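You operate a simulated robot arm through the tools that you are given. There is no shell and no other tool. Be economical: measure what you need, move in short steps, check, and stop when the job is done.

Carry out the task below with a simulated robot arm. There is one attempt and no reset: what you move stays moved.

TASK
Unbolt the grey chuck jaw with the green T-key and lay the jaw in the blue tray.
Fine: loosen both square bolts and put the key back.

It is judged by the outcome, as a careful person would: the job done as asked, and still so three seconds after it is handed in. It fails if anything else is knocked over, pushed out of place, dropped, spilled or broken.

THE ROBOT
A 6-joint arm with a two-finger parallel gripper, fixed in place. Base frame: the origin is at the foot of the arm, x ahead of it, y to its left, z up; the work surface is at about z = 80. Readings come in cm, degrees, newtons and seconds.
With the tool pointing down near the work surface it reaches from about 24 to 64 cm from the base axis. Its first joint turns from -66.0 to 66.0 degrees. Payload 2.7 kg.
The TCP is the grasp point between the finger pads, 2.3 cm short of the fingertips. In the tool frame z runs along the fingers and y along their closing line. The gripper opens to 9.4 cm. The fingers are 3.8 cm wide and 1 cm thick; the gripper's body (5.4 by 9.6 cm) begins 3.9 cm behind the TCP.
Orientation is told as [roll, pitch, yaw] about the base's x, y, z axes, in that order, counted from this pose: with the fingers straight down and closing along the base's y, the tool's x points along the base's -x, its y along +y and its z along -z.

THE INTERFACE
- The arm moves only by the tool step_arm. Its argument "targets" is a list of rows, each a list of 3 entries, a list of its own where there are three numbers: the shift along the tool's x, y, z in m, then the turn, a rotation vector about the tool's x, y, z in degrees, then the closure, from 0 (fully open) to 1 (shut). In form: [[[tx, ty, tz], [rx, ry, rz], grip], ...]. A call has 1 to 10 rows; each row shifts and turns the commanded pose from where the row before left it, along the tool's axes as they then stand. Rows are played at 5 a second. More than 5 cm and 8.6 degrees between two rows, or a gripper value outside its range, and nothing of the call is played. Where a pose cannot be reached the arm comes as near as it can. A force on the tool above 70 N (or 10 N above the force at the start of the call, whichever is more), or a blocked arm, ends the call early, and 0.2 s more pass. Each finger travels about 4.5 cm/s and halts on what it meets, pressing with about 32 N; the grip force reading is that of the motor and also rises with nothing between the fingers. The clock runs only during rows and for 0.2 s after the last one: add rows that do not move to give the fingers time. The reply holds the time, the measured pose of the TCP, the force on the tool along the base axes, the opening and the grip force, in the units named above and with some noise, with the torque about the TCP (base axes, N m) and any sound that the robot's microphone picked up.
- Cameras (640 x 400 px; columns grow to the right, rows downward): "scene" is fixed at [7.24, -43.18, 140.09]; the picture's right is [0.81, -0.59, 0.00], its down [-0.36, -0.49, -0.80] and it looks along [0.47, 0.64, -0.60] (base axes); focal length 336 px, centre (320, 200). "wrist" rides on the gripper at [8.6, 1.6, -7.4] in the tool frame; the picture's right is [-0.18, 0.98, 0.00], its down [-0.58, -0.11, -0.81] and it looks along [-0.79, -0.15, 0.59] (tool axes); focal length 243 px, centre (320, 200). There is no depth. A picture from a camera that has moved, and an enlarged one, comes with that camera's place and axes in the base frame and with its lens.
- snapshot(camera): a new picture of that camera. It takes no simulated time.
- zoom(camera, box): a new picture of the part [left, top, right, bottom] of that camera's present view, enlarged. It takes no simulated time.
- job_done(): hands the job in; it is judged then, once.

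Go step by step. Nothing tells you positions but the pictures and the camera data: compare them with the known pose of the tool, close in by small moves and look again before you grip or let go. The budget is 120 turns and 68 pictures, counting those below and the enlarged ones. Unless the task says otherwise, let go and move clear before handing in, and close with one line.

The tools are called after "Emit:" by a JSON object that holds its "api" and its "payload". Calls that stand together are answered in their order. step_arm: Moves the arm, as the interface text tells. Its arguments: {"type":"object","properties":{"targets":{"type":"array"}},"required":["targets"]} The other tools are called the same way: snapshot (camera) takes a picture; zoom (camera, box) takes an enlarged picture of a part of a camera's view; job_done () hands the job in.

At the start:

```text
t: 0.0
position: [43.97, 21.54, 110.52]
tcp_rot: [0.0, 0.0, 0.0]
force: [-0.2, 0.3, 0.3]
ft_torque: [0.02, 0.01, 0.0]
grip_width: 9.4
grip_force: 0.1
```

scene: 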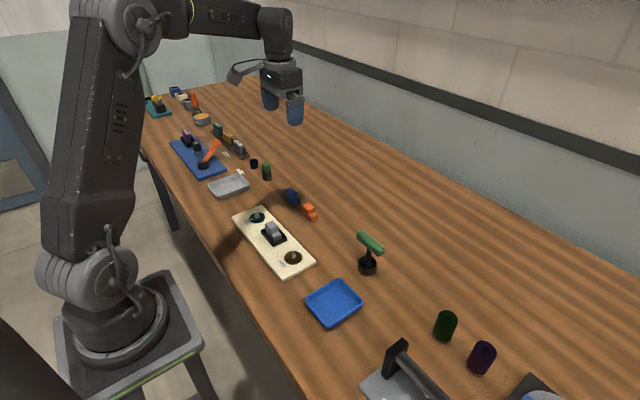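
wrist: 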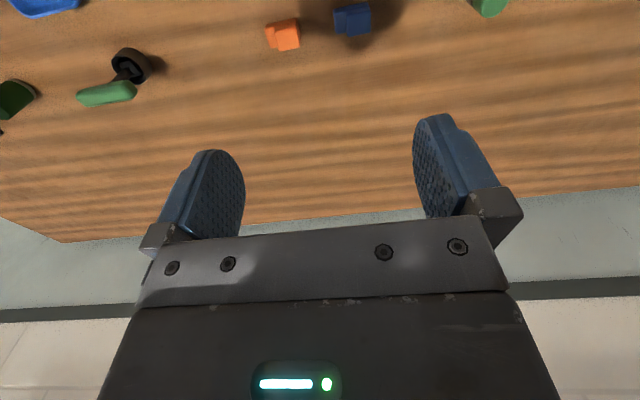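

I see a pale board with a grey jaw, a green T-key standing in a black holder, and a blue tray. I'll enlarge these to measure them.

Emit:
{"api": "zoom", "payload": {"camera": "scene", "box": [220, 190, 330, 290]}}

Emit:
{"api": "zoom", "payload": {"camera": "scene", "box": [290, 215, 410, 335]}}

```text
4.00 times, centred on (275, 240) of scene
camera zoom: at [7.24, -43.18, 140.09], right [0.81, -0.59, 0.0], down [-0.36, -0.49, -0.8], along [0.47, 0.64, -0.6], focal length 1344 px, centre (500, 40)
```

zoom: 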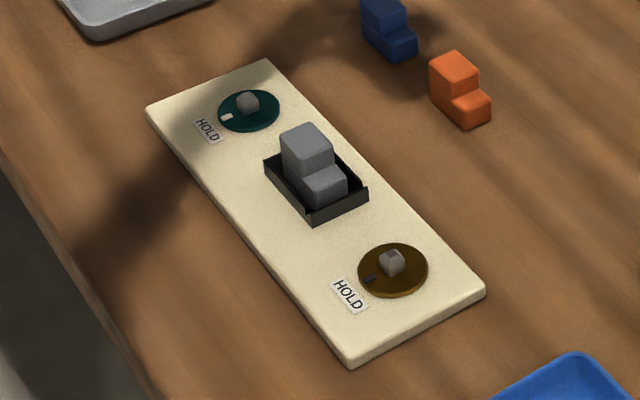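

```text
3.33 times, centred on (350, 275) of scene
camera zoom: at [7.24, -43.18, 140.09], right [0.81, -0.59, 0.0], down [-0.36, -0.49, -0.8], along [0.47, 0.64, -0.6], focal length 1120 px, centre (220, -50)
```

zoom: 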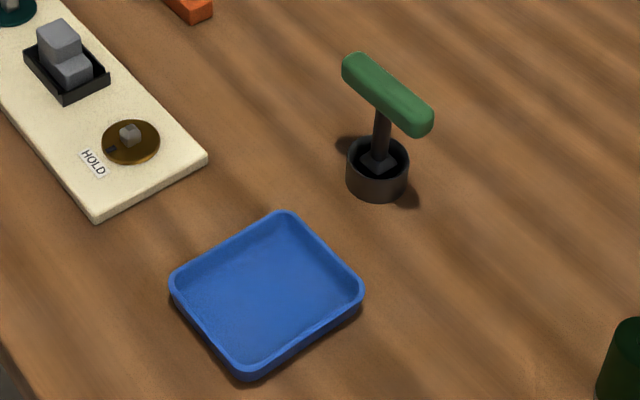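

Estimates: the bolts are near (34.5, 22.9) and (34.5, 4.9), the jaw near (34, 13.5), the key near (45.8, -8.3) with its handle at z≈90 along y, and the tray near (35, -10). I'll move the wrist camera over the board to read its labels.

Emit:
{"api": "step_arm", "payload": {"targets": [[[0.03, -0.02, 0.012], [0, 0, 0], 0], [[0.03, -0.02, 0.012], [0, 0, 0], 0], [[0.03, -0.02, 0.012], [0, 0, 0], 0], [[0.03, -0.02, 0.012], [0, 0, 0], 0], [[0, 0, 0], [0, 0, 0], 0]]}}

Emit:
{"api": "snapshot", "payload": {"camera": "wrist"}}

```text
t: 1.2
position: [31.68, 13.27, 105.7]
tcp_rot: [0.0, 0.1, 0.0]
force: [0.2, 0.1, 0.4]
ft_torque: [0.01, -0.03, -0.03]
grip_width: 9.37
grip_force: 0.1
```

```text
63 pictures are left
camera wrist: at [22.9, 14.67, 113.27], right [0.18, 0.98, 0.0], down [0.58, -0.11, 0.81], along [0.79, -0.15, -0.59], focal length 243 px, centre (320, 200)
```

wrist: 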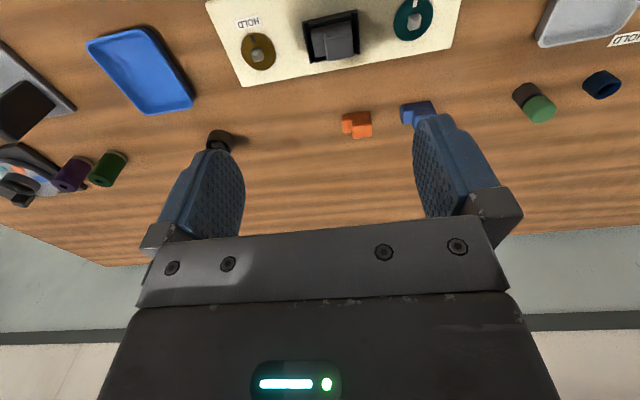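

The board is in view, so I'll zoom in on it.

Emit:
{"api": "zoom", "payload": {"camera": "wrist", "box": [200, 0, 480, 90]}}

Emit:
{"api": "zoom", "payload": {"camera": "wrist", "box": [520, 0, 640, 130]}}

```text
2.29 times, centred on (340, 45) of wrist
camera zoom: at [22.9, 14.67, 113.27], right [0.18, 0.98, 0.0], down [0.58, -0.11, 0.81], along [0.79, -0.15, -0.59], focal length 555 px, centre (274, 554)
```

zoom: 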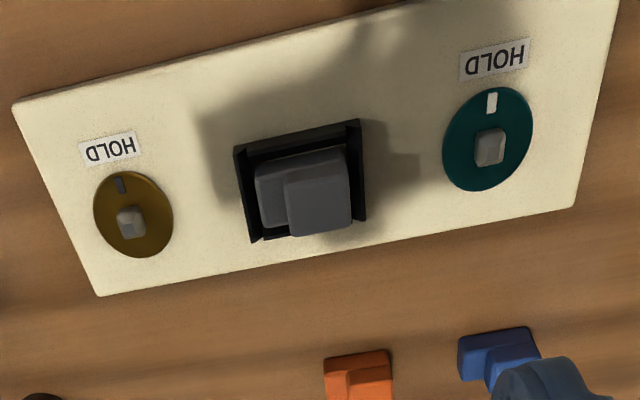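

```text
3.08 times, centred on (580, 65) of wrist
camera zoom: at [22.9, 14.67, 113.27], right [0.18, 0.98, 0.0], down [0.58, -0.11, 0.81], along [0.79, -0.15, -0.59], focal length 746 px, centre (-480, 615)
```

zoom: 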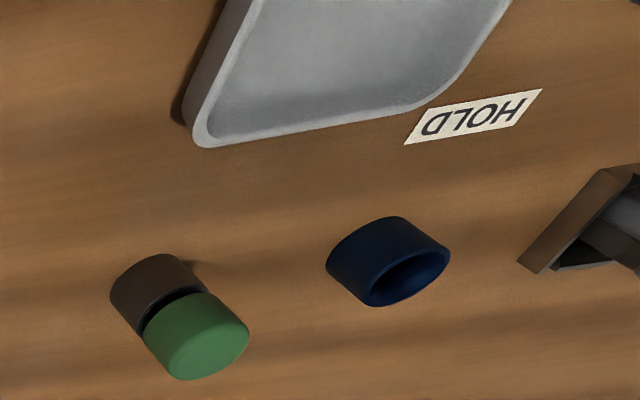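

The bolts are confirmed at about (34.6, 22.8) and (34.4, 5.0), with both markers pointing at HOLD (toward -x). Next I'll move above the key and yaw the tool by -90° so the fingers close across its handle.

Emit:
{"api": "step_arm", "payload": {"targets": [[[-0.0235, -0.036, 0], [0, 0, 0], 0], [[-0.0235, -0.036, 0], [0, 0, 0], 0], [[-0.0235, -0.036, 0], [0, 0, 0], 0], [[-0.0235, -0.036, 0], [0, 0, 0], 0], [[-0.0235, -0.036, 0], [0, 0, 0], 0], [[-0.0235, -0.036, 0], [0, 0, 0], 0], [[0, 0, 0], [0, 0, 8], 0], [[0, 0, 0], [0, 0, 8], 0], [[0, 0, 0], [0, 0, 8], 0], [[0, 0, 0], [0, 0, 8], 0]]}}

Emit:
{"api": "step_arm", "payload": {"targets": [[[0, 0, 0], [0, 0, 8.3], 0], [[0, 0, 0], [0, 0, 8.3], 0], [[0, 0, 0], [0, 0, 8.3], 0], [[0, 0, 0], [0, 0, 8.3], 0], [[0, 0, 0], [0, 0, 8.3], 0], [[0, 0, 0], [0, 0, 8.3], 0], [[0, 0, 0], [0, 0, 8.2], 0], [[0, 0, 0], [0, 0, 0], 0]]}}

Emit:
{"api": "snapshot", "payload": {"camera": "wrist"}}

```text
t: 3.4
position: [45.95, -7.99, 105.82]
tcp_rot: [0.0, 0.0, -32.3]
force: [-1.3, 0.9, -0.2]
ft_torque: [0.0, -0.03, -0.02]
grip_width: 9.4
grip_force: 0.1
```

```text
t: 5.2
position: [45.91, -8.07, 105.78]
tcp_rot: [-0.1, 0.0, -90.1]
force: [1.3, 0.3, -0.3]
ft_torque: [0.0, 0.0, -0.02]
grip_width: 9.41
grip_force: 0.1
```

```text
60 pictures are left
camera wrist: at [47.48, 0.43, 113.26], right [0.98, -0.19, 0.0], down [-0.11, -0.58, 0.81], along [-0.15, -0.79, -0.59], focal length 243 px, centre (320, 200)
```

wrist: 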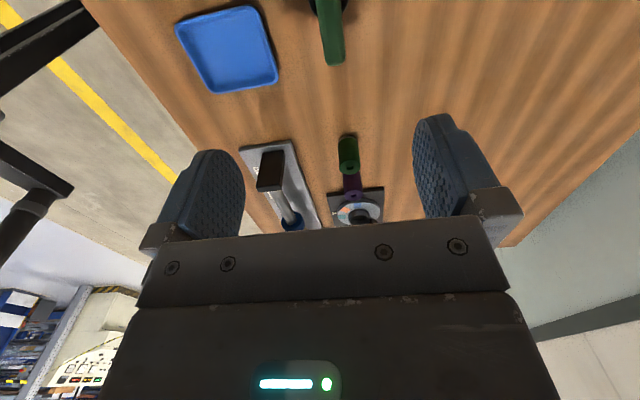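

The handle appears near (46.5, -8) and roughly along y. I'll descend part way and look again.

Emit:
{"api": "step_arm", "payload": {"targets": [[[0, 0.004, 0.04], [0, 0, 0], 0], [[0, 0, 0.045], [0, 0, 0], 0], [[0, 0, 0], [0, 0, 0], 0]]}}

Emit:
{"api": "snapshot", "payload": {"camera": "wrist"}}

Emit:
{"api": "zoom", "payload": {"camera": "scene", "box": [320, 190, 420, 290]}}

```text
t: 6.0
position: [46.15, -8.14, 97.3]
tcp_rot: [0.0, 0.1, -89.9]
force: [-0.4, -0.1, 0.9]
ft_torque: [0.03, -0.01, 0.01]
grip_width: 9.4
grip_force: 0.1
```

```text
59 pictures are left
camera wrist: at [47.65, 0.47, 104.77], right [0.98, -0.18, 0.0], down [-0.11, -0.58, 0.81], along [-0.15, -0.79, -0.59], focal length 243 px, centre (320, 200)
```

wrist: 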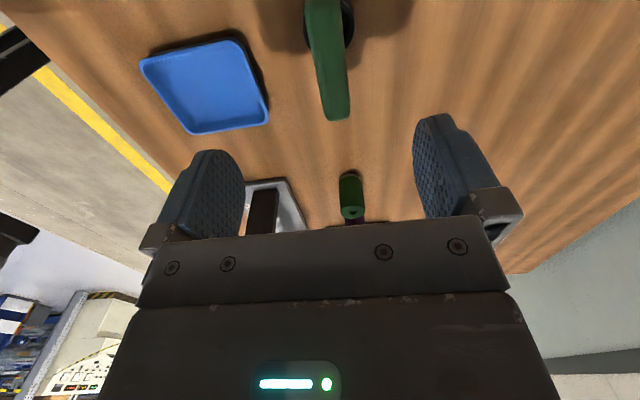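

```text
4.00 times, centred on (370, 240) of scene
camera zoom: at [7.25, -43.18, 140.09], right [0.81, -0.59, 0.0], down [-0.36, -0.49, -0.8], along [0.47, 0.64, -0.6], focal length 1344 px, centre (120, 40)
```

zoom: 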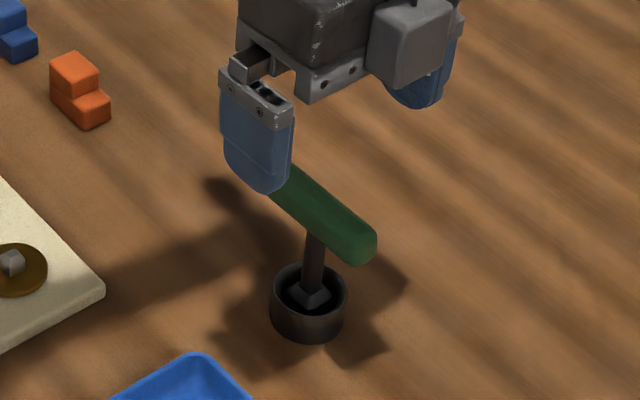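

The handle looks centred near (46.8, -7.6, 89) and parallel to y. I'll align with it, go lower, and check.

Emit:
{"api": "step_arm", "payload": {"targets": [[[0.005, 0.005, 0.03], [0, 0, 0], 0], [[0, 0, 0.035], [0, 0, 0], 0], [[0, 0, 0], [0, 0, 0], 0]]}}

Emit:
{"api": "snapshot", "payload": {"camera": "wrist"}}

Emit:
{"api": "zoom", "payload": {"camera": "scene", "box": [320, 190, 420, 290]}}

```text
t: 6.8
position: [46.82, -7.58, 90.96]
tcp_rot: [0.1, 0.0, -90.0]
force: [0.2, 0.6, 1.1]
ft_torque: [0.0, 0.0, -0.02]
grip_width: 9.45
grip_force: 0.0
```

```text
57 pictures are left
camera wrist: at [48.34, 1.01, 98.39], right [0.98, -0.18, 0.0], down [-0.11, -0.58, 0.81], along [-0.15, -0.79, -0.59], focal length 243 px, centre (320, 200)
```

wrist: 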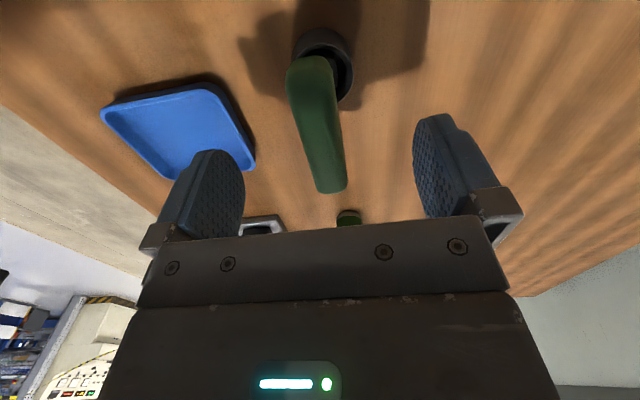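

```text
4.00 times, centred on (370, 240) of scene
camera zoom: at [7.25, -43.18, 140.09], right [0.81, -0.59, 0.0], down [-0.36, -0.49, -0.8], along [0.47, 0.64, -0.6], focal length 1344 px, centre (120, 40)
```

zoom: 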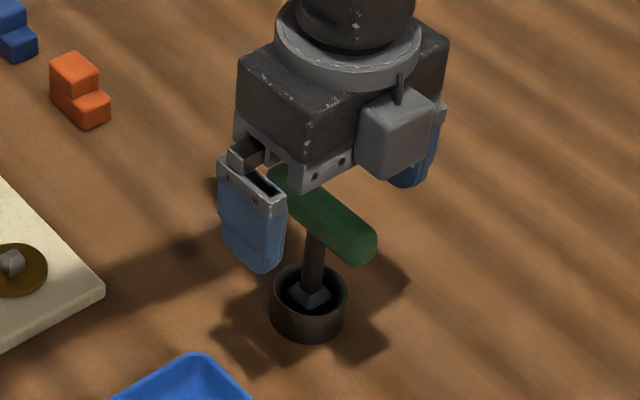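

The key sits slightly +x and +y of the tool axis. I'll shift, descend to handle height, and close gently.

Emit:
{"api": "step_arm", "payload": {"targets": [[[0.006, 0.003, 0.018], [0, 0, 0], 0], [[0, 0, 0], [0, 0, 0], 0]]}}

Emit:
{"api": "snapshot", "payload": {"camera": "wrist"}}

```text
t: 7.4
position: [47.1, -7.02, 89.11]
tcp_rot: [0.0, 0.0, -90.0]
force: [-0.3, -1.0, 0.4]
ft_torque: [0.02, -0.01, -0.02]
grip_width: 9.4
grip_force: 0.1
```

```text
55 pictures are left
camera wrist: at [48.65, 1.59, 96.56], right [0.98, -0.18, 0.0], down [-0.11, -0.58, 0.81], along [-0.15, -0.79, -0.59], focal length 243 px, centre (320, 200)
```

wrist: 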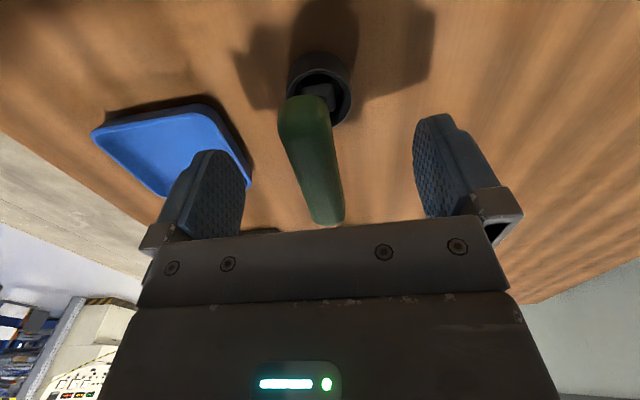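

The handle is centred near (47.1, -6.5). I'll do a final shift of +0.5 cm in y, then close on it.

Emit:
{"api": "step_arm", "payload": {"targets": [[[0.005, 0, 0], [0, 0, 0], 0], [[0, 0, 0], [0, 0, 0], 0.5], [[0, 0, 0], [0, 0, 0], 0.7], [[0, 0, 0], [0, 0, 0], 1], [[0, 0, 0], [0, 0, 0], 1], [[0, 0, 0], [0, 0, 0], 1], [[0, 0, 0], [0, 0, 0], 1], [[0, 0, 0], [0, 0, 0], 1]]}}

Emit:
{"api": "snapshot", "payload": {"camera": "wrist"}}

Emit:
{"api": "zoom", "payload": {"camera": "scene", "box": [320, 190, 420, 290]}}

```text
t: 9.2
position: [47.07, -6.55, 89.03]
tcp_rot: [0.0, 0.0, -90.1]
force: [-1.1, -0.1, 0.6]
ft_torque: [0.01, 0.04, -0.01]
grip_width: 1.95
grip_force: 32.0
```

```text
54 pictures are left
camera wrist: at [48.66, 2.07, 96.47], right [0.98, -0.18, 0.0], down [-0.11, -0.58, 0.81], along [-0.15, -0.79, -0.59], focal length 243 px, centre (320, 200)
```

wrist: 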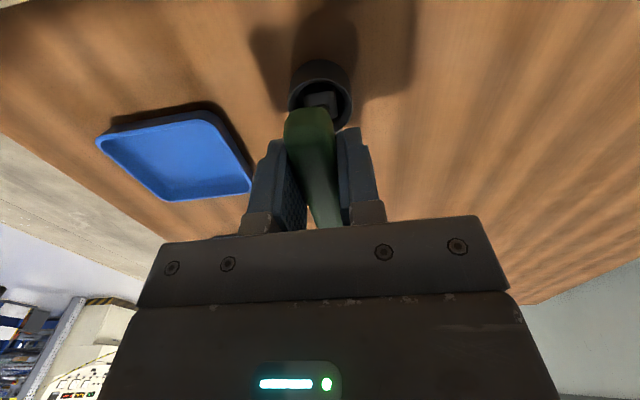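

```text
4.00 times, centred on (370, 240) of scene
camera zoom: at [7.24, -43.18, 140.09], right [0.81, -0.59, 0.0], down [-0.36, -0.49, -0.8], along [0.47, 0.64, -0.6], focal length 1344 px, centre (120, 40)
```

zoom: 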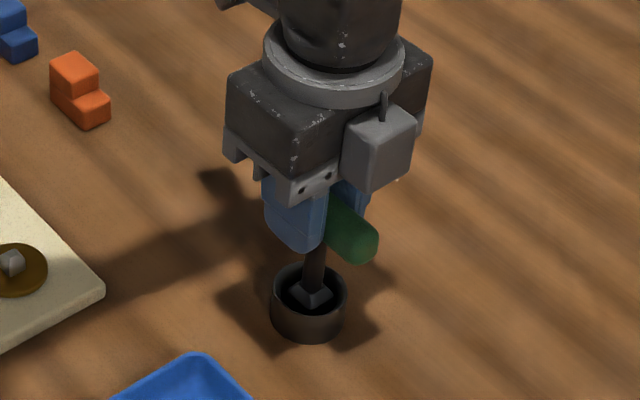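

Gripped, at 1.95 cm wide. The return position is TCP (47.07, -6.55, 89.03). Now I'll lift straight up.

Emit:
{"api": "step_arm", "payload": {"targets": [[[0, 0, -0.01], [0, 0, 0], 1], [[0, 0, -0.02], [0, 0, 0], 1], [[0, 0, -0.03], [0, 0, 0], 1], [[0, 0, -0.03], [0, 0, 0], 1], [[0, 0, 0], [0, 0, 0], 1]]}}

Emit:
{"api": "zoom", "payload": {"camera": "scene", "box": [300, 130, 440, 290]}}

Emit:
{"api": "snapshot", "payload": {"camera": "wrist"}}

```text
t: 10.4
position: [47.32, -6.7, 97.87]
tcp_rot: [-0.1, 0.0, -90.1]
force: [0.8, 0.3, -0.9]
ft_torque: [0.02, -0.01, -0.01]
grip_width: 1.98
grip_force: 32.3
```

```text
2.50 times, centred on (370, 210) of scene
camera zoom: at [7.25, -43.18, 140.09], right [0.81, -0.59, 0.0], down [-0.36, -0.49, -0.8], along [0.47, 0.64, -0.6], focal length 840 px, centre (195, 175)
```

zoom: 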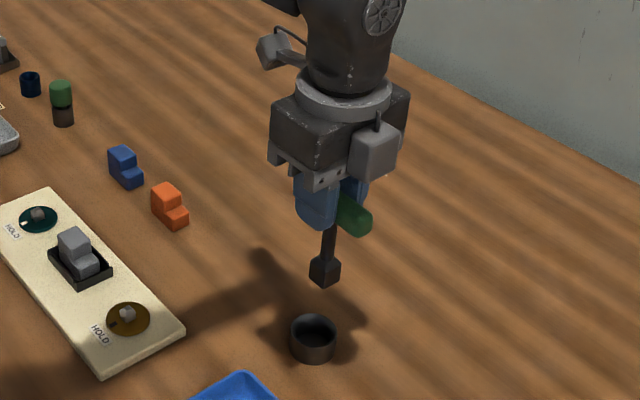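

```text
51 pictures are left
camera wrist: at [48.76, 1.83, 105.41], right [0.98, -0.18, 0.0], down [-0.11, -0.58, 0.81], along [-0.15, -0.79, -0.59], focal length 243 px, centre (320, 200)
```

wrist: 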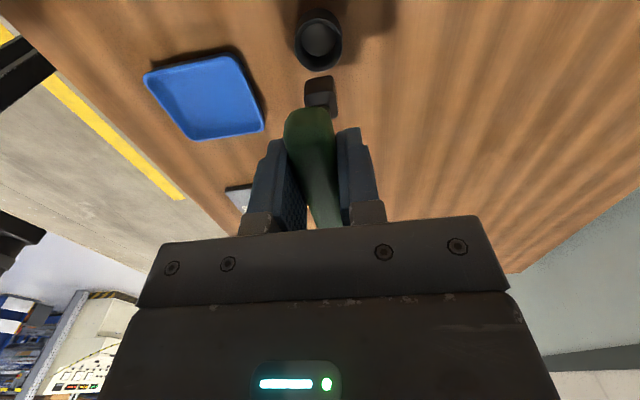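

The key is out, and its square head is directly under the handle, about 8.8 cm below the TCP. Next I'll move above the brown bolt at (34.4, 5.0).

Emit:
{"api": "step_arm", "payload": {"targets": [[[0.029, -0.032, 0], [0, 0, 0], 1], [[0.029, -0.032, 0], [0, 0, 0], 1], [[0.029, -0.032, 0], [0, 0, 0], 1], [[0.029, -0.032, 0], [0, 0, 0], 1], [[0, 0, 0], [0, 0, 0], 1]]}}

Emit:
{"api": "snapshot", "payload": {"camera": "wrist"}}

Emit:
{"api": "zoom", "payload": {"camera": "scene", "box": [220, 130, 360, 290]}}

```text
t: 11.6
position: [34.25, 5.44, 97.87]
tcp_rot: [-0.1, 0.0, -90.0]
force: [0.5, -0.4, -1.1]
ft_torque: [0.01, 0.02, -0.01]
grip_width: 1.97
grip_force: 31.6
```

```text
50 pictures are left
camera wrist: at [35.85, 13.95, 105.31], right [0.98, -0.18, 0.0], down [-0.11, -0.58, 0.81], along [-0.15, -0.79, -0.59], focal length 243 px, centre (320, 200)
```

wrist: 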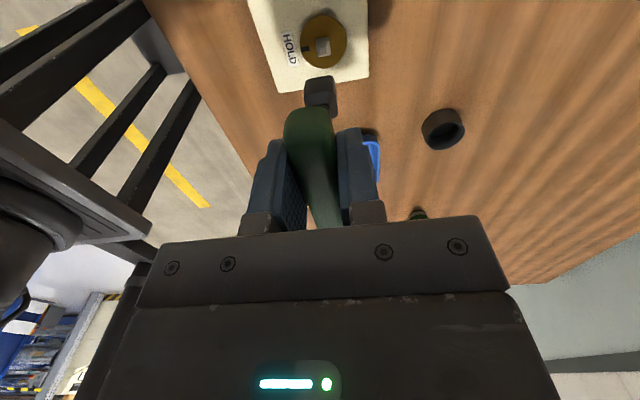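

```text
2.50 times, centred on (290, 210) of scene
camera zoom: at [7.24, -43.18, 140.09], right [0.81, -0.59, 0.0], down [-0.36, -0.49, -0.8], along [0.47, 0.64, -0.6], focal length 840 px, centre (395, 175)
```

zoom: 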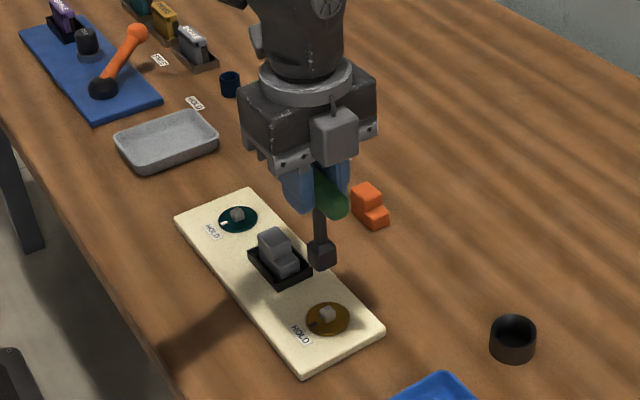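

The stud is almost directly under the tool axis. I'll zoom to refine the centre and see the stud's orientation.

Emit:
{"api": "zoom", "payload": {"camera": "wrist", "box": [260, 0, 390, 120]}}

```text
3.33 times, centred on (325, 60) of wrist
camera zoom: at [35.85, 13.95, 105.31], right [0.98, -0.18, 0.0], down [-0.11, -0.58, 0.81], along [-0.15, -0.79, -0.59], focal length 809 px, centre (303, 667)
```

zoom: 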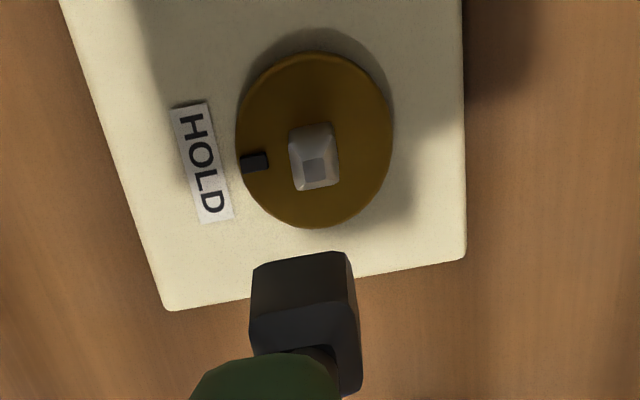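

The stud sits at about (34.48, 5.23), with its top near z 83.4 and its sides aligned with the key. I'll correct the offset, descend most of the way, and check.

Emit:
{"api": "step_arm", "payload": {"targets": [[[-0.002, 0.0023, 0.015], [0, 0, 0], 1], [[0, 0, 0.02], [0, 0, 0], 1], [[0, 0, 0], [0, 0, 0], 1]]}}

Emit:
{"api": "zoom", "payload": {"camera": "wrist", "box": [260, 0, 390, 120]}}

Emit:
{"api": "zoom", "payload": {"camera": "scene", "box": [260, 190, 350, 290]}}

```text
t: 12.4
position: [34.49, 4.92, 94.37]
tcp_rot: [0.0, 0.0, -90.0]
force: [0.9, -0.3, -1.6]
ft_torque: [0.0, 0.01, 0.02]
grip_width: 1.96
grip_force: 32.5
```

```text
3.33 times, centred on (325, 60) of wrist
camera zoom: at [36.13, 13.44, 101.83], right [0.98, -0.18, 0.0], down [-0.11, -0.58, 0.81], along [-0.15, -0.79, -0.59], focal length 809 px, centre (303, 667)
```

zoom: 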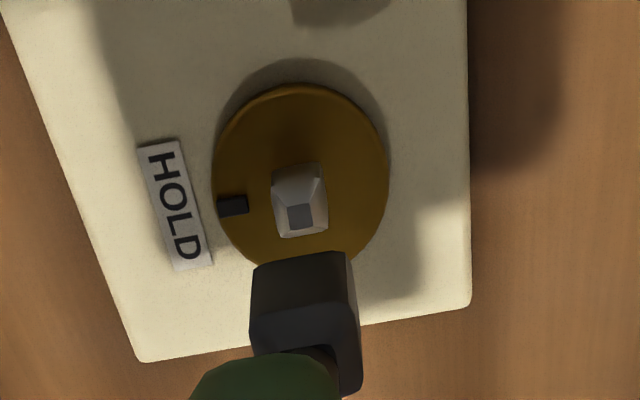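

```text
4.00 times, centred on (305, 240) of scene
camera zoom: at [7.25, -43.18, 140.09], right [0.81, -0.59, 0.0], down [-0.36, -0.49, -0.8], along [0.47, 0.64, -0.6], focal length 1344 px, centre (380, 40)
```

zoom: 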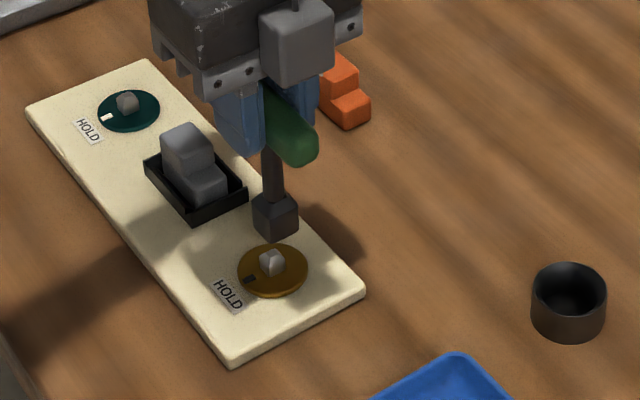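

Comparing the two views, the head hangs slightly toward -y of the stud. I'll shift +0.45 cm in y, go down 1 cm, and look again.

Emit:
{"api": "step_arm", "payload": {"targets": [[[0.0045, 0, 0.01], [0, 0, 0], 1], [[0, 0, 0], [0, 0, 0], 1]]}}

Emit:
{"api": "zoom", "payload": {"camera": "wrist", "box": [270, 30, 370, 110]}}

Emit:
{"api": "zoom", "payload": {"camera": "scene", "box": [270, 225, 330, 270]}}

```text
t: 13.0
position: [34.56, 5.43, 93.32]
tcp_rot: [0.0, 0.1, -89.9]
force: [0.3, 0.7, -0.9]
ft_torque: [0.01, -0.03, 0.03]
grip_width: 1.98
grip_force: 32.1
```

```text
5.00 times, centred on (320, 70) of wrist
camera zoom: at [36.12, 13.98, 100.8], right [0.98, -0.18, 0.0], down [-0.11, -0.58, 0.81], along [-0.15, -0.79, -0.59], focal length 1213 px, centre (320, 850)
```

zoom: 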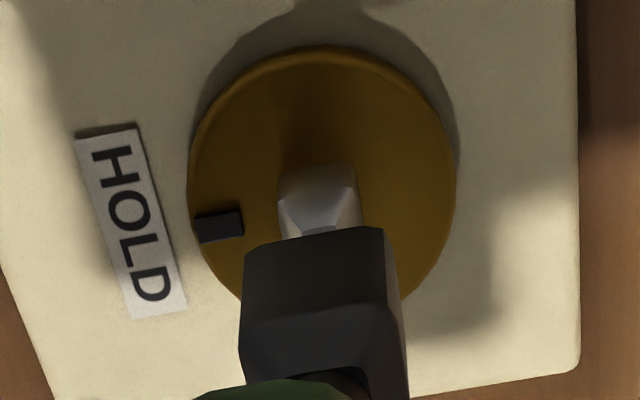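

```text
8.89 times, centred on (300, 248) of scene
camera zoom: at [7.25, -43.18, 140.09], right [0.81, -0.59, 0.0], down [-0.36, -0.49, -0.8], along [0.47, 0.64, -0.6], focal length 2987 px, centre (498, -222)
```

zoom: 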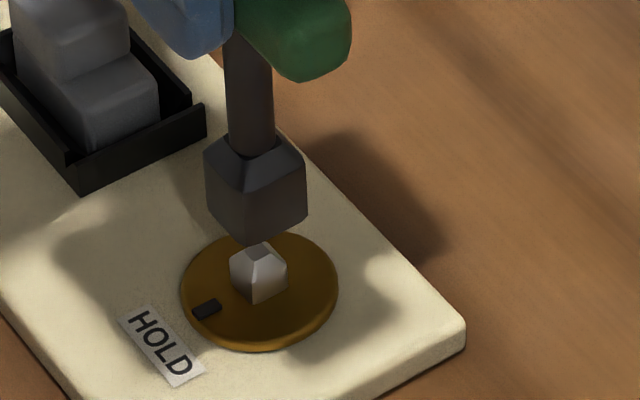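

The head is now over the stud within about 1–2 mm, with a gap of about 1.4 cm. I'll make a tiny correction and lower in small steps while watching the force.

Emit:
{"api": "step_arm", "payload": {"targets": [[[-0.001, -0.001, 0.004], [0, 0, 0], 1], [[0, 0, 0.004], [0, 0, 0], 1], [[0, 0, 0.004], [0, 0, 0], 1], [[0, 0, 0.003], [0, 0, 0], 1], [[0, 0, 0.003], [0, 0, 0], 1], [[0, 0, 0], [0, 0, 0], 1]]}}

Emit:
{"api": "zoom", "payload": {"camera": "scene", "box": [270, 225, 330, 270]}}

```text
t: 14.4
position: [34.45, 5.35, 91.44]
tcp_rot: [0.0, 0.0, -90.0]
force: [0.0, 3.6, 2.0]
ft_torque: [0.29, 0.06, 0.01]
grip_width: 1.96
grip_force: 31.2
```

```text
8.89 times, centred on (300, 248) of scene
camera zoom: at [7.24, -43.17, 140.09], right [0.81, -0.59, 0.0], down [-0.36, -0.49, -0.8], along [0.47, 0.64, -0.6], focal length 2987 px, centre (498, -222)
```

zoom: 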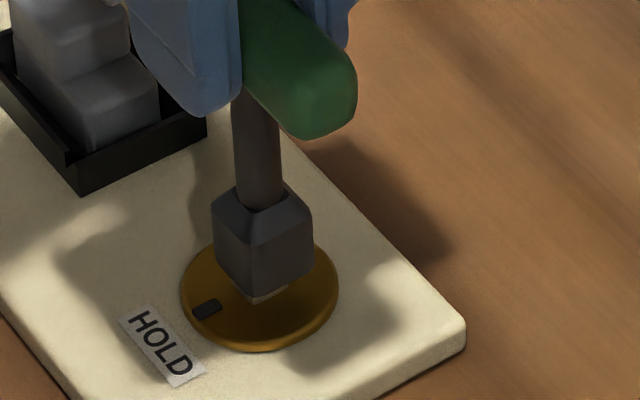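

The head is entering the stud with a slight side force in +y. I'll ease 1 mm in +y and continue down.

Emit:
{"api": "step_arm", "payload": {"targets": [[[0.001, 0, 0.002], [0, 0, 0], 1], [[0, 0, 0.002], [0, 0, 0], 1], [[0, 0, 0.002], [0, 0, 0], 1], [[0, 0, 0], [0, 0, 0], 1]]}}

```text
t: 15.4
position: [34.54, 5.39, 90.9]
tcp_rot: [0.1, 0.0, -90.0]
force: [0.5, 1.2, -0.4]
ft_torque: [0.18, -0.1, 0.04]
grip_width: 1.96
grip_force: 32.5
```

Emit:
{"api": "step_arm", "payload": {"targets": [[[0.0005, 0, 0.002], [0, 0, 0], 1], [[0, 0, 0.002], [0, 0, 0], 1], [[0, 0, 0], [0, 0, 0], 1]]}}

Emit:
{"api": "zoom", "payload": {"camera": "scene", "box": [270, 225, 330, 270]}}

```text
t: 16.2
position: [34.37, 5.39, 90.66]
tcp_rot: [0.0, 0.0, -90.0]
force: [-2.6, -4.0, 11.0]
ft_torque: [-0.39, 0.13, -0.04]
grip_width: 1.96
grip_force: 32.4
```

```text
8.89 times, centred on (300, 248) of scene
camera zoom: at [7.23, -43.19, 140.08], right [0.81, -0.59, 0.0], down [-0.36, -0.49, -0.8], along [0.47, 0.64, -0.6], focal length 2987 px, centre (498, -222)
```

zoom: 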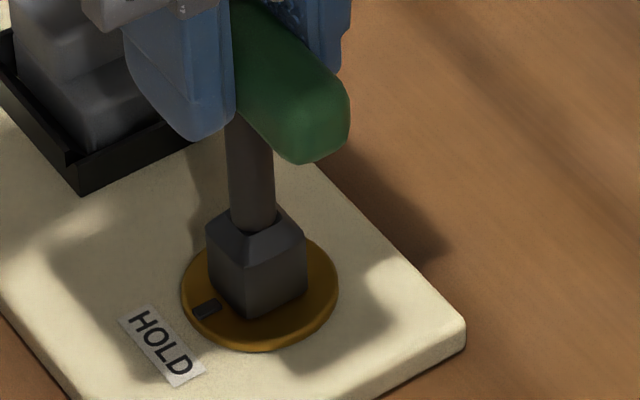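

The key is seated on the bolt, with 11 N pressing. I'll ease up 1 mm and try a small counter-clockwise turn (seen from above).

Emit:
{"api": "step_arm", "payload": {"targets": [[[-0.0005, 0, -0.001], [0, 0, 0], 1], [[0, 0, 0], [0, 0, -5], 1], [[0, 0, 0], [0, 0, -5], 1], [[0, 0, 0], [0, 0, 0], 1]]}}

Emit:
{"api": "zoom", "payload": {"camera": "scene", "box": [270, 225, 330, 270]}}

```text
t: 17.2
position: [34.37, 5.32, 90.5]
tcp_rot: [0.1, -0.1, -80.0]
force: [-4.0, 11.6, 1.7]
ft_torque: [0.88, 0.26, -0.01]
grip_width: 1.96
grip_force: 32.0
```

```text
8.89 times, centred on (300, 248) of scene
camera zoom: at [7.23, -43.15, 140.09], right [0.81, -0.59, 0.0], down [-0.36, -0.49, -0.8], along [0.47, 0.64, -0.6], focal length 2987 px, centre (498, -222)
```

zoom: 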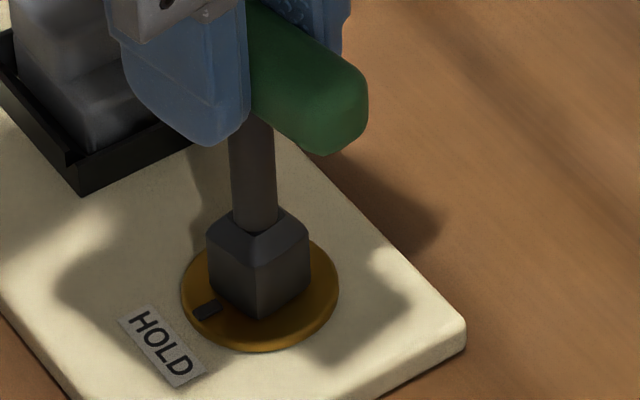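

There is little torque yet, which looks like play in the socket, and a side force in +y. I'll correct sideways and keep turning.

Emit:
{"api": "step_arm", "payload": {"targets": [[[0.001, 0, 0], [0, 0, 0], 1], [[0, -0.0003, 0], [0, 0, -5], 1], [[0, -0.0003, 0], [0, 0, -5], 1], [[0, -0.0003, 0], [0, 0, -5], 1], [[0, 0, 0], [0, 0, 0], 1]]}}

Emit:
{"api": "zoom", "payload": {"camera": "scene", "box": [270, 225, 330, 270]}}

```text
t: 18.4
position: [34.27, 5.39, 90.67]
tcp_rot: [-0.1, 0.1, -64.8]
force: [-3.8, -2.6, 10.3]
ft_torque: [-0.22, 0.15, -0.03]
grip_width: 1.98
grip_force: 31.6
```

```text
8.89 times, centred on (300, 248) of scene
camera zoom: at [7.22, -43.19, 140.08], right [0.81, -0.59, 0.0], down [-0.36, -0.49, -0.8], along [0.47, 0.64, -0.6], focal length 2987 px, centre (498, -222)
```

zoom: 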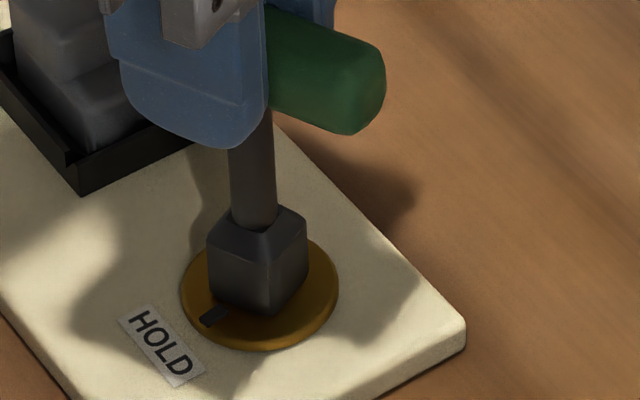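

The marker is turning with the key. I'll keep turning counter-clockwise.

Emit:
{"api": "step_arm", "payload": {"targets": [[[0.0003, -0.0007, 0], [0, 0, 0], 1], [[0, -0.0003, 0], [0, 0, -5], 1], [[0, -0.0003, 0], [0, 0, -5], 1], [[0, -0.0003, 0], [0, 0, -5], 1], [[0, -0.0003, 0], [0, 0, -5], 1], [[0, -0.0003, 0], [0, 0, -5], 1], [[0, 0, 0], [0, 0, 0], 1]]}}

```text
t: 20.0
position: [34.22, 5.32, 90.55]
tcp_rot: [0.0, 0.0, -39.8]
force: [-5.1, 1.3, 13.4]
ft_torque: [0.14, 0.35, -0.02]
grip_width: 1.96
grip_force: 32.2
```

Emit:
{"api": "step_arm", "payload": {"targets": [[[0.0006, -0.0005, -0.0005], [0, 0, 0], 1], [[0, -0.0003, 0], [0, 0, -5], 1], [[0, -0.0003, 0], [0, 0, -5], 1], [[0, -0.0003, 0], [0, 0, -5], 1], [[0, -0.0003, 0], [0, 0, -5], 1], [[0, -0.0003, 0], [0, 0, -5], 1], [[0, -0.0003, 0], [0, 0, -5], 1], [[0, 0, 0], [0, 0, 0], 1]]}}

Emit:
{"api": "zoom", "payload": {"camera": "scene", "box": [260, 220, 340, 280]}}

```text
t: 21.8
position: [34.08, 5.26, 90.65]
tcp_rot: [0.0, 0.0, -9.9]
force: [-1.0, -5.5, -4.1]
ft_torque: [-0.44, 0.15, -0.06]
grip_width: 1.96
grip_force: 31.8
```

```text
6.67 times, centred on (300, 250) of scene
camera zoom: at [7.25, -43.19, 140.08], right [0.81, -0.59, 0.0], down [-0.36, -0.49, -0.8], along [0.47, 0.64, -0.6], focal length 2240 px, centre (453, -133)
```

zoom: 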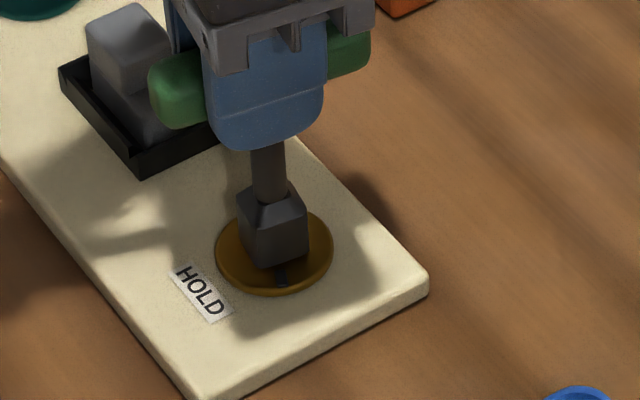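

The marker has turned about 70°. I'll keep turning past 90°.

Emit:
{"api": "step_arm", "payload": {"targets": [[[0, -0.0007, 0.0005], [0, 0, 0], 1], [[0, -0.0003, 0], [0, 0, -5], 1], [[0, -0.0003, 0], [0, 0, -5], 1], [[0, -0.0003, 0], [0, 0, -5], 1], [[0, -0.0003, 0], [0, 0, -5], 1], [[0, -0.0003, 0], [0, 0, -5], 1], [[0, 0, 0], [0, 0, 0], 1]]}}

Emit:
{"api": "zoom", "payload": {"camera": "scene", "box": [260, 220, 340, 280]}}

```text
t: 23.4
position: [33.99, 5.05, 90.63]
tcp_rot: [0.0, -0.1, 15.1]
force: [2.8, -8.3, -2.1]
ft_torque: [-0.59, -0.22, -0.05]
grip_width: 2.0
grip_force: 32.2
```

```text
6.67 times, centred on (300, 250) of scene
camera zoom: at [7.26, -43.2, 140.08], right [0.81, -0.59, 0.0], down [-0.36, -0.49, -0.8], along [0.47, 0.64, -0.6], focal length 2240 px, centre (453, -133)
```

zoom: 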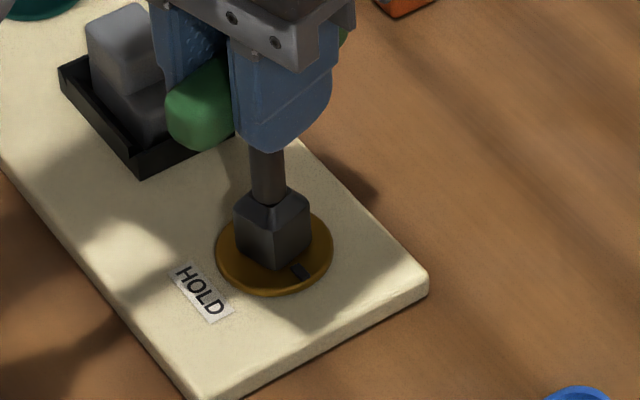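

The marker is past 90° with no resistance or sound so far. I'll turn a little further to find a stop or click.

Emit:
{"api": "step_arm", "payload": {"targets": [[[0, -0.001, 0], [0, 0, 0], 1], [[0, -0.0003, 0], [0, 0, -5], 1], [[0, -0.0003, 0], [0, 0, -5], 1], [[0, -0.0003, 0], [0, 0, -5], 1], [[0, -0.0003, 0], [0, 0, -5], 1], [[0, -0.0003, 0], [0, 0, -5], 1], [[0, 0, 0], [0, 0, 0], 1]]}}

Emit:
{"api": "zoom", "payload": {"camera": "scene", "box": [260, 220, 340, 280]}}

```text
t: 25.0
position: [34.21, 4.87, 90.67]
tcp_rot: [0.0, 0.1, 40.0]
force: [0.5, 1.0, -1.5]
ft_torque: [0.08, -0.01, -1.55]
grip_width: 2.58
grip_force: 31.8
```

```text
6.67 times, centred on (300, 250) of scene
camera zoom: at [7.25, -43.18, 140.09], right [0.81, -0.59, 0.0], down [-0.36, -0.49, -0.8], along [0.47, 0.64, -0.6], focal length 2240 px, centre (453, -133)
```

zoom: 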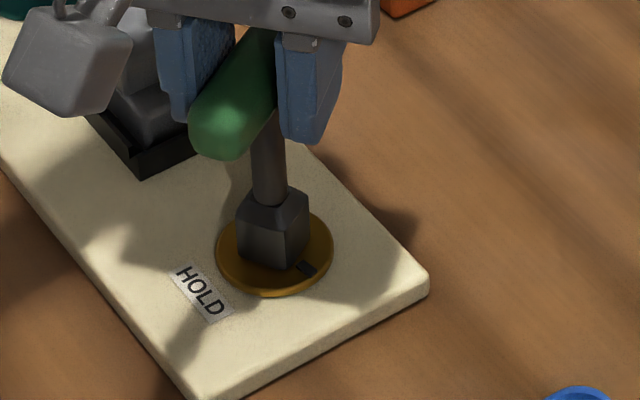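

The bolt has hit its end stop: torque is -1.55 N·m and the handle is starting to slip. I'll turn back to relax the grip, then lift off.

Emit:
{"api": "step_arm", "payload": {"targets": [[[0, 0.0003, 0], [0, 0, 5], 1], [[0, 0.0003, 0], [0, 0, 5], 1], [[0, 0.0003, 0], [0, 0, 5], 1], [[0, 0, 0], [0, 0, 0], 1], [[0, 0, 0], [0, 0, 0], 1]]}}

```text
t: 26.2
position: [34.26, 4.9, 90.62]
tcp_rot: [0.0, -0.1, 25.0]
force: [4.0, -1.4, 0.8]
ft_torque: [-0.09, -0.24, -0.14]
grip_width: 1.97
grip_force: 31.7
```

Emit:
{"api": "step_arm", "payload": {"targets": [[[-0.0005, 0, -0.005], [0, 0, 0], 1], [[0, 0, -0.01], [0, 0, 0], 1], [[0, 0, -0.015], [0, 0, 0], 1], [[0, 0, -0.02], [0, 0, 0], 1], [[0, 0, -0.02], [0, 0, 0], 1], [[0, 0, 0], [0, 0, 0], 1]]}}

Emit:
{"api": "zoom", "payload": {"camera": "scene", "box": [220, 150, 350, 290]}}

Emit:
{"api": "snapshot", "payload": {"camera": "wrist"}}

```text
t: 27.6
position: [34.14, 4.85, 97.76]
tcp_rot: [0.1, -0.1, 25.1]
force: [-0.4, 0.4, -1.6]
ft_torque: [0.01, 0.03, 0.0]
grip_width: 1.94
grip_force: 32.2
```

```text
2.86 times, centred on (285, 220) of scene
camera zoom: at [7.25, -43.18, 140.09], right [0.81, -0.59, 0.0], down [-0.36, -0.49, -0.8], along [0.47, 0.64, -0.6], focal length 960 px, centre (420, 143)
```

zoom: 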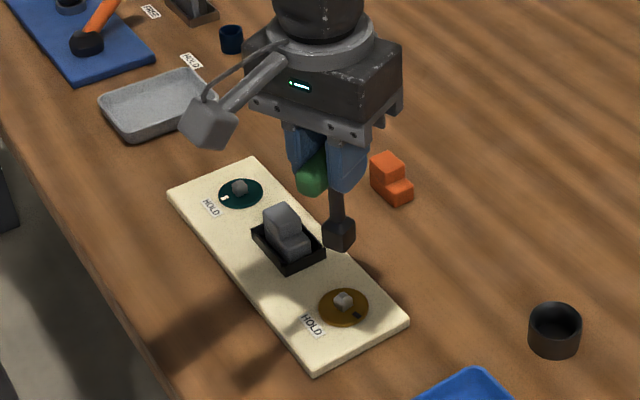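

```text
35 pictures are left
camera wrist: at [25.5, 2.51, 105.24], right [-0.25, 0.97, 0.0], down [0.57, 0.15, 0.81], along [0.78, 0.2, -0.59], focal length 243 px, centre (320, 200)
```

wrist: 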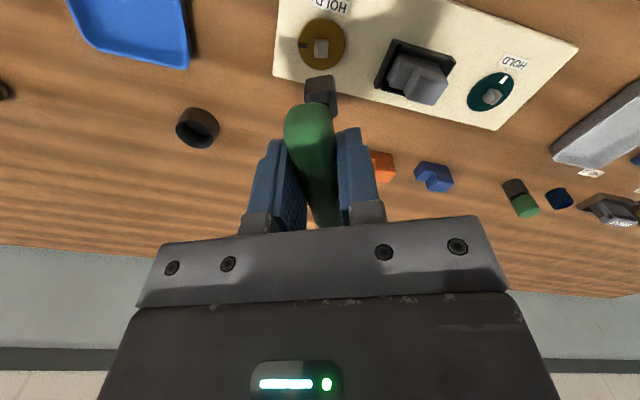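

The brown bolt is loosened, and I now know the shaft sits 0.37 cm off the TCP along tool -x. Next I'll raise 3 cm, yaw back to -90°, and carry the key over the jaw to the teal bolt near (34.75, 22.9).

Emit:
{"api": "step_arm", "payload": {"targets": [[[0, 0, -0.03], [0, 0, 0], 1], [[0, 0, 0], [0, 0, 8.2], 1], [[0, 0, 0], [0, 0, 8.2], 1], [[0, 0, 0], [0, 0, 8.2], 1], [[0, 0, 0], [0, 0, 8.2], 1], [[0, 0, 0], [0, 0, 8.2], 1], [[0, 0, 0], [0, 0, 8.2], 1], [[0, 0, 0], [0, 0, 8.2], 1], [[0, 0, 0], [0, 0, 8.2], 1], [[0, 0, 0], [0, 0, 8.2], 1]]}}

Emit:
{"api": "step_arm", "payload": {"targets": [[[0, 0, 0], [0, 0, 8.2], 1], [[0, 0, 0], [0, 0, 8.2], 1], [[0, 0, 0], [0, 0, 8.2], 1], [[0, 0, 0], [0, 0, 8.2], 1], [[0, 0, 0], [0, 0, 8.4], 1], [[0.046, 0.0014, 0], [0, 0, 0], 1], [[0.046, 0.0014, 0], [0, 0, 0], 1], [[0.046, 0.0014, 0], [0, 0, 0], 1], [[0.046, 0.0014, 0], [0, 0, 0], 1], [[0, 0, 0], [0, 0, 0], 1]]}}

Emit:
{"api": "zoom", "payload": {"camera": "wrist", "box": [260, 0, 390, 120]}}

Emit:
{"api": "zoom", "payload": {"camera": "scene", "box": [215, 150, 315, 250]}}

```text
t: 29.8
position: [34.11, 4.77, 100.69]
tcp_rot: [0.0, 0.0, -49.0]
force: [0.8, 0.0, -1.6]
ft_torque: [0.0, 0.0, -0.03]
grip_width: 1.96
grip_force: 32.2
```

```text
t: 32.0
position: [34.41, 23.22, 100.6]
tcp_rot: [0.0, 0.1, -90.0]
force: [0.8, -0.1, -1.3]
ft_torque: [-0.02, 0.01, -0.03]
grip_width: 1.96
grip_force: 31.9
```

```text
3.33 times, centred on (325, 60) of wrist
camera zoom: at [36.03, 31.87, 108.17], right [0.98, -0.18, 0.0], down [-0.11, -0.58, 0.81], along [-0.15, -0.79, -0.59], focal length 809 px, centre (303, 667)
```

zoom: 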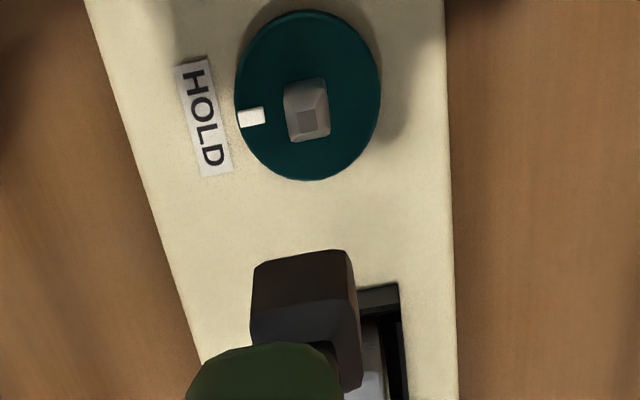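

```text
4.00 times, centred on (265, 200) of scene
camera zoom: at [7.25, -43.18, 140.09], right [0.81, -0.59, 0.0], down [-0.36, -0.49, -0.8], along [0.47, 0.64, -0.6], focal length 1344 px, centre (540, 200)
```

zoom: 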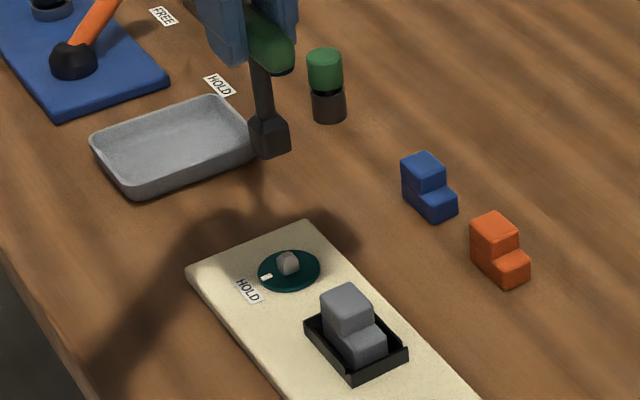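

The teal stud is nearly below the key head. I'll shift +0.25 cm in y, descend to about 1.5 cm above it, and compare both views.

Emit:
{"api": "step_arm", "payload": {"targets": [[[0.0025, 0, 0.035], [0, 0, 0], 1], [[0, 0, 0.037], [0, 0, 0], 1], [[0, 0, 0], [0, 0, 0], 1]]}}

Emit:
{"api": "zoom", "payload": {"camera": "wrist", "box": [270, 30, 370, 110]}}

Emit:
{"api": "zoom", "payload": {"camera": "scene", "box": [255, 190, 315, 235]}}

```text
t: 32.8
position: [34.48, 23.41, 93.31]
tcp_rot: [0.0, 0.0, -90.0]
force: [1.1, 0.1, -1.7]
ft_torque: [-0.01, -0.01, -0.01]
grip_width: 1.98
grip_force: 32.5
```

```text
5.00 times, centred on (320, 70) of wrist
camera zoom: at [36.05, 32.0, 100.85], right [0.98, -0.18, 0.0], down [-0.11, -0.58, 0.81], along [-0.15, -0.79, -0.59], focal length 1213 px, centre (320, 850)
```

zoom: 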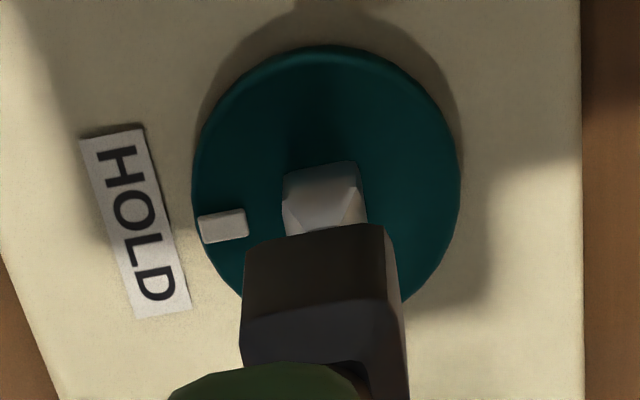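

```text
8.89 times, centred on (285, 212) of scene
camera zoom: at [7.25, -43.18, 140.09], right [0.81, -0.59, 0.0], down [-0.36, -0.49, -0.8], along [0.47, 0.64, -0.6], focal length 2987 px, centre (631, 89)
```

zoom: 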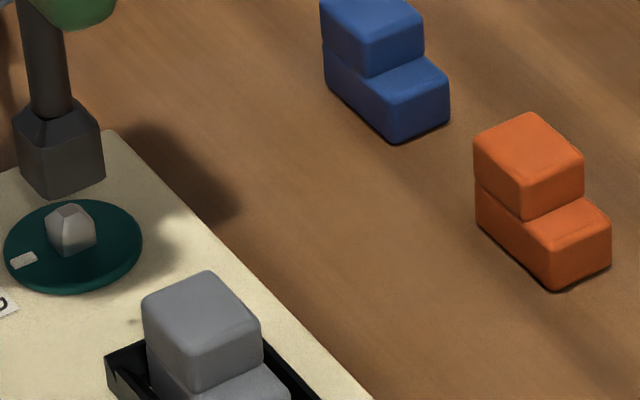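

The view matches the one before the first insertion, so alignment is good. I'll lower in small steps.

Emit:
{"api": "step_arm", "payload": {"targets": [[[0.0005, -0.0004, 0.005], [0, 0, 0], 1], [[0, 0, 0.004], [0, 0, 0], 1], [[0, 0, 0.004], [0, 0, 0], 1], [[0, 0, 0.004], [0, 0, 0], 1], [[0, 0, 0.003], [0, 0, 0], 1], [[0, 0, 0], [0, 0, 0], 1]]}}

```text
t: 34.2
position: [34.58, 23.53, 91.52]
tcp_rot: [0.0, 0.0, -90.0]
force: [0.4, 0.4, -1.1]
ft_torque: [0.01, -0.02, -0.01]
grip_width: 1.95
grip_force: 32.1
```

Emit:
{"api": "step_arm", "payload": {"targets": [[[0, 0, 0.002], [0, 0, 0], 1], [[0, 0, 0.002], [0, 0, 0], 1], [[0, 0, 0.002], [0, 0, 0], 1], [[0, 0, 0.0015], [0, 0, 0], 1], [[0, 0, 0], [0, 0, 0], 1]]}}

Emit:
{"api": "zoom", "payload": {"camera": "scene", "box": [235, 185, 295, 230]}}

```text
t: 35.4
position: [34.66, 23.53, 90.72]
tcp_rot: [-0.1, 0.0, -90.0]
force: [-3.5, -2.0, 3.6]
ft_torque: [-0.06, 0.26, -0.02]
grip_width: 1.94
grip_force: 31.6
```

```text
8.89 times, centred on (265, 208) of scene
camera zoom: at [7.23, -43.19, 140.08], right [0.81, -0.59, 0.0], down [-0.36, -0.49, -0.8], along [0.47, 0.64, -0.6], focal length 2987 px, centre (809, 133)
```

zoom: 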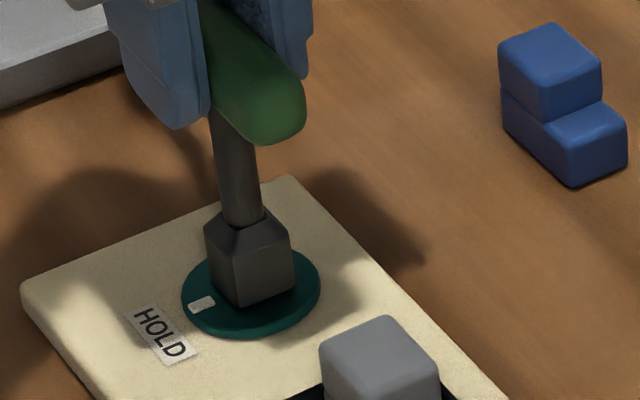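

Seated. I'll turn counter-clockwise about the shaft axis.

Emit:
{"api": "step_arm", "payload": {"targets": [[[0, -0.0006, 0], [0, 0, 0], 1], [[0, -0.0003, 0], [0, 0, -5], 1], [[0, -0.0003, 0], [0, 0, -5], 1], [[0, -0.0003, 0], [0, 0, -5], 1], [[0, -0.0003, 0], [0, 0, -5], 1], [[0, -0.0003, 0], [0, 0, -5], 1], [[0, 0, 0], [0, 0, 0], 1]]}}

Emit:
{"api": "zoom", "payload": {"camera": "scene", "box": [235, 185, 295, 230]}}

```text
t: 37.0
position: [34.46, 23.57, 90.67]
tcp_rot: [0.1, 0.1, -64.8]
force: [-8.2, -5.6, 23.4]
ft_torque: [-0.16, 0.47, -0.05]
grip_width: 1.98
grip_force: 31.9
```

```text
8.89 times, centred on (265, 208) of scene
camera zoom: at [7.2, -43.21, 140.08], right [0.81, -0.59, 0.0], down [-0.36, -0.49, -0.8], along [0.47, 0.64, -0.6], focal length 2987 px, centre (809, 133)
```

zoom: 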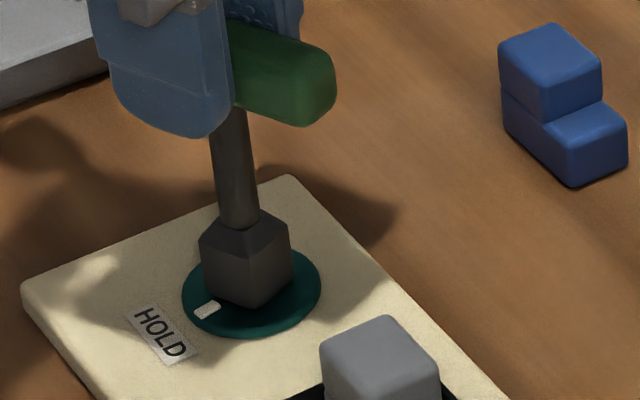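

It is turning. I'll relieve the side load and continue.

Emit:
{"api": "step_arm", "payload": {"targets": [[[0, -0.0011, -0.001], [0, 0, 0], 1], [[0, -0.0003, 0], [0, 0, -5], 1], [[0, -0.0003, 0], [0, 0, -5], 1], [[0, -0.0003, 0], [0, 0, -5], 1], [[0, -0.0003, 0], [0, 0, -5], 1], [[0, -0.0003, 0], [0, 0, -5], 1], [[0, 0, 0], [0, 0, 0], 1]]}}

```text
t: 38.6
position: [34.1, 23.37, 90.77]
tcp_rot: [-0.1, -0.1, -40.0]
force: [-3.1, -2.9, -6.1]
ft_torque: [-0.13, 0.23, -0.09]
grip_width: 1.99
grip_force: 32.0
```

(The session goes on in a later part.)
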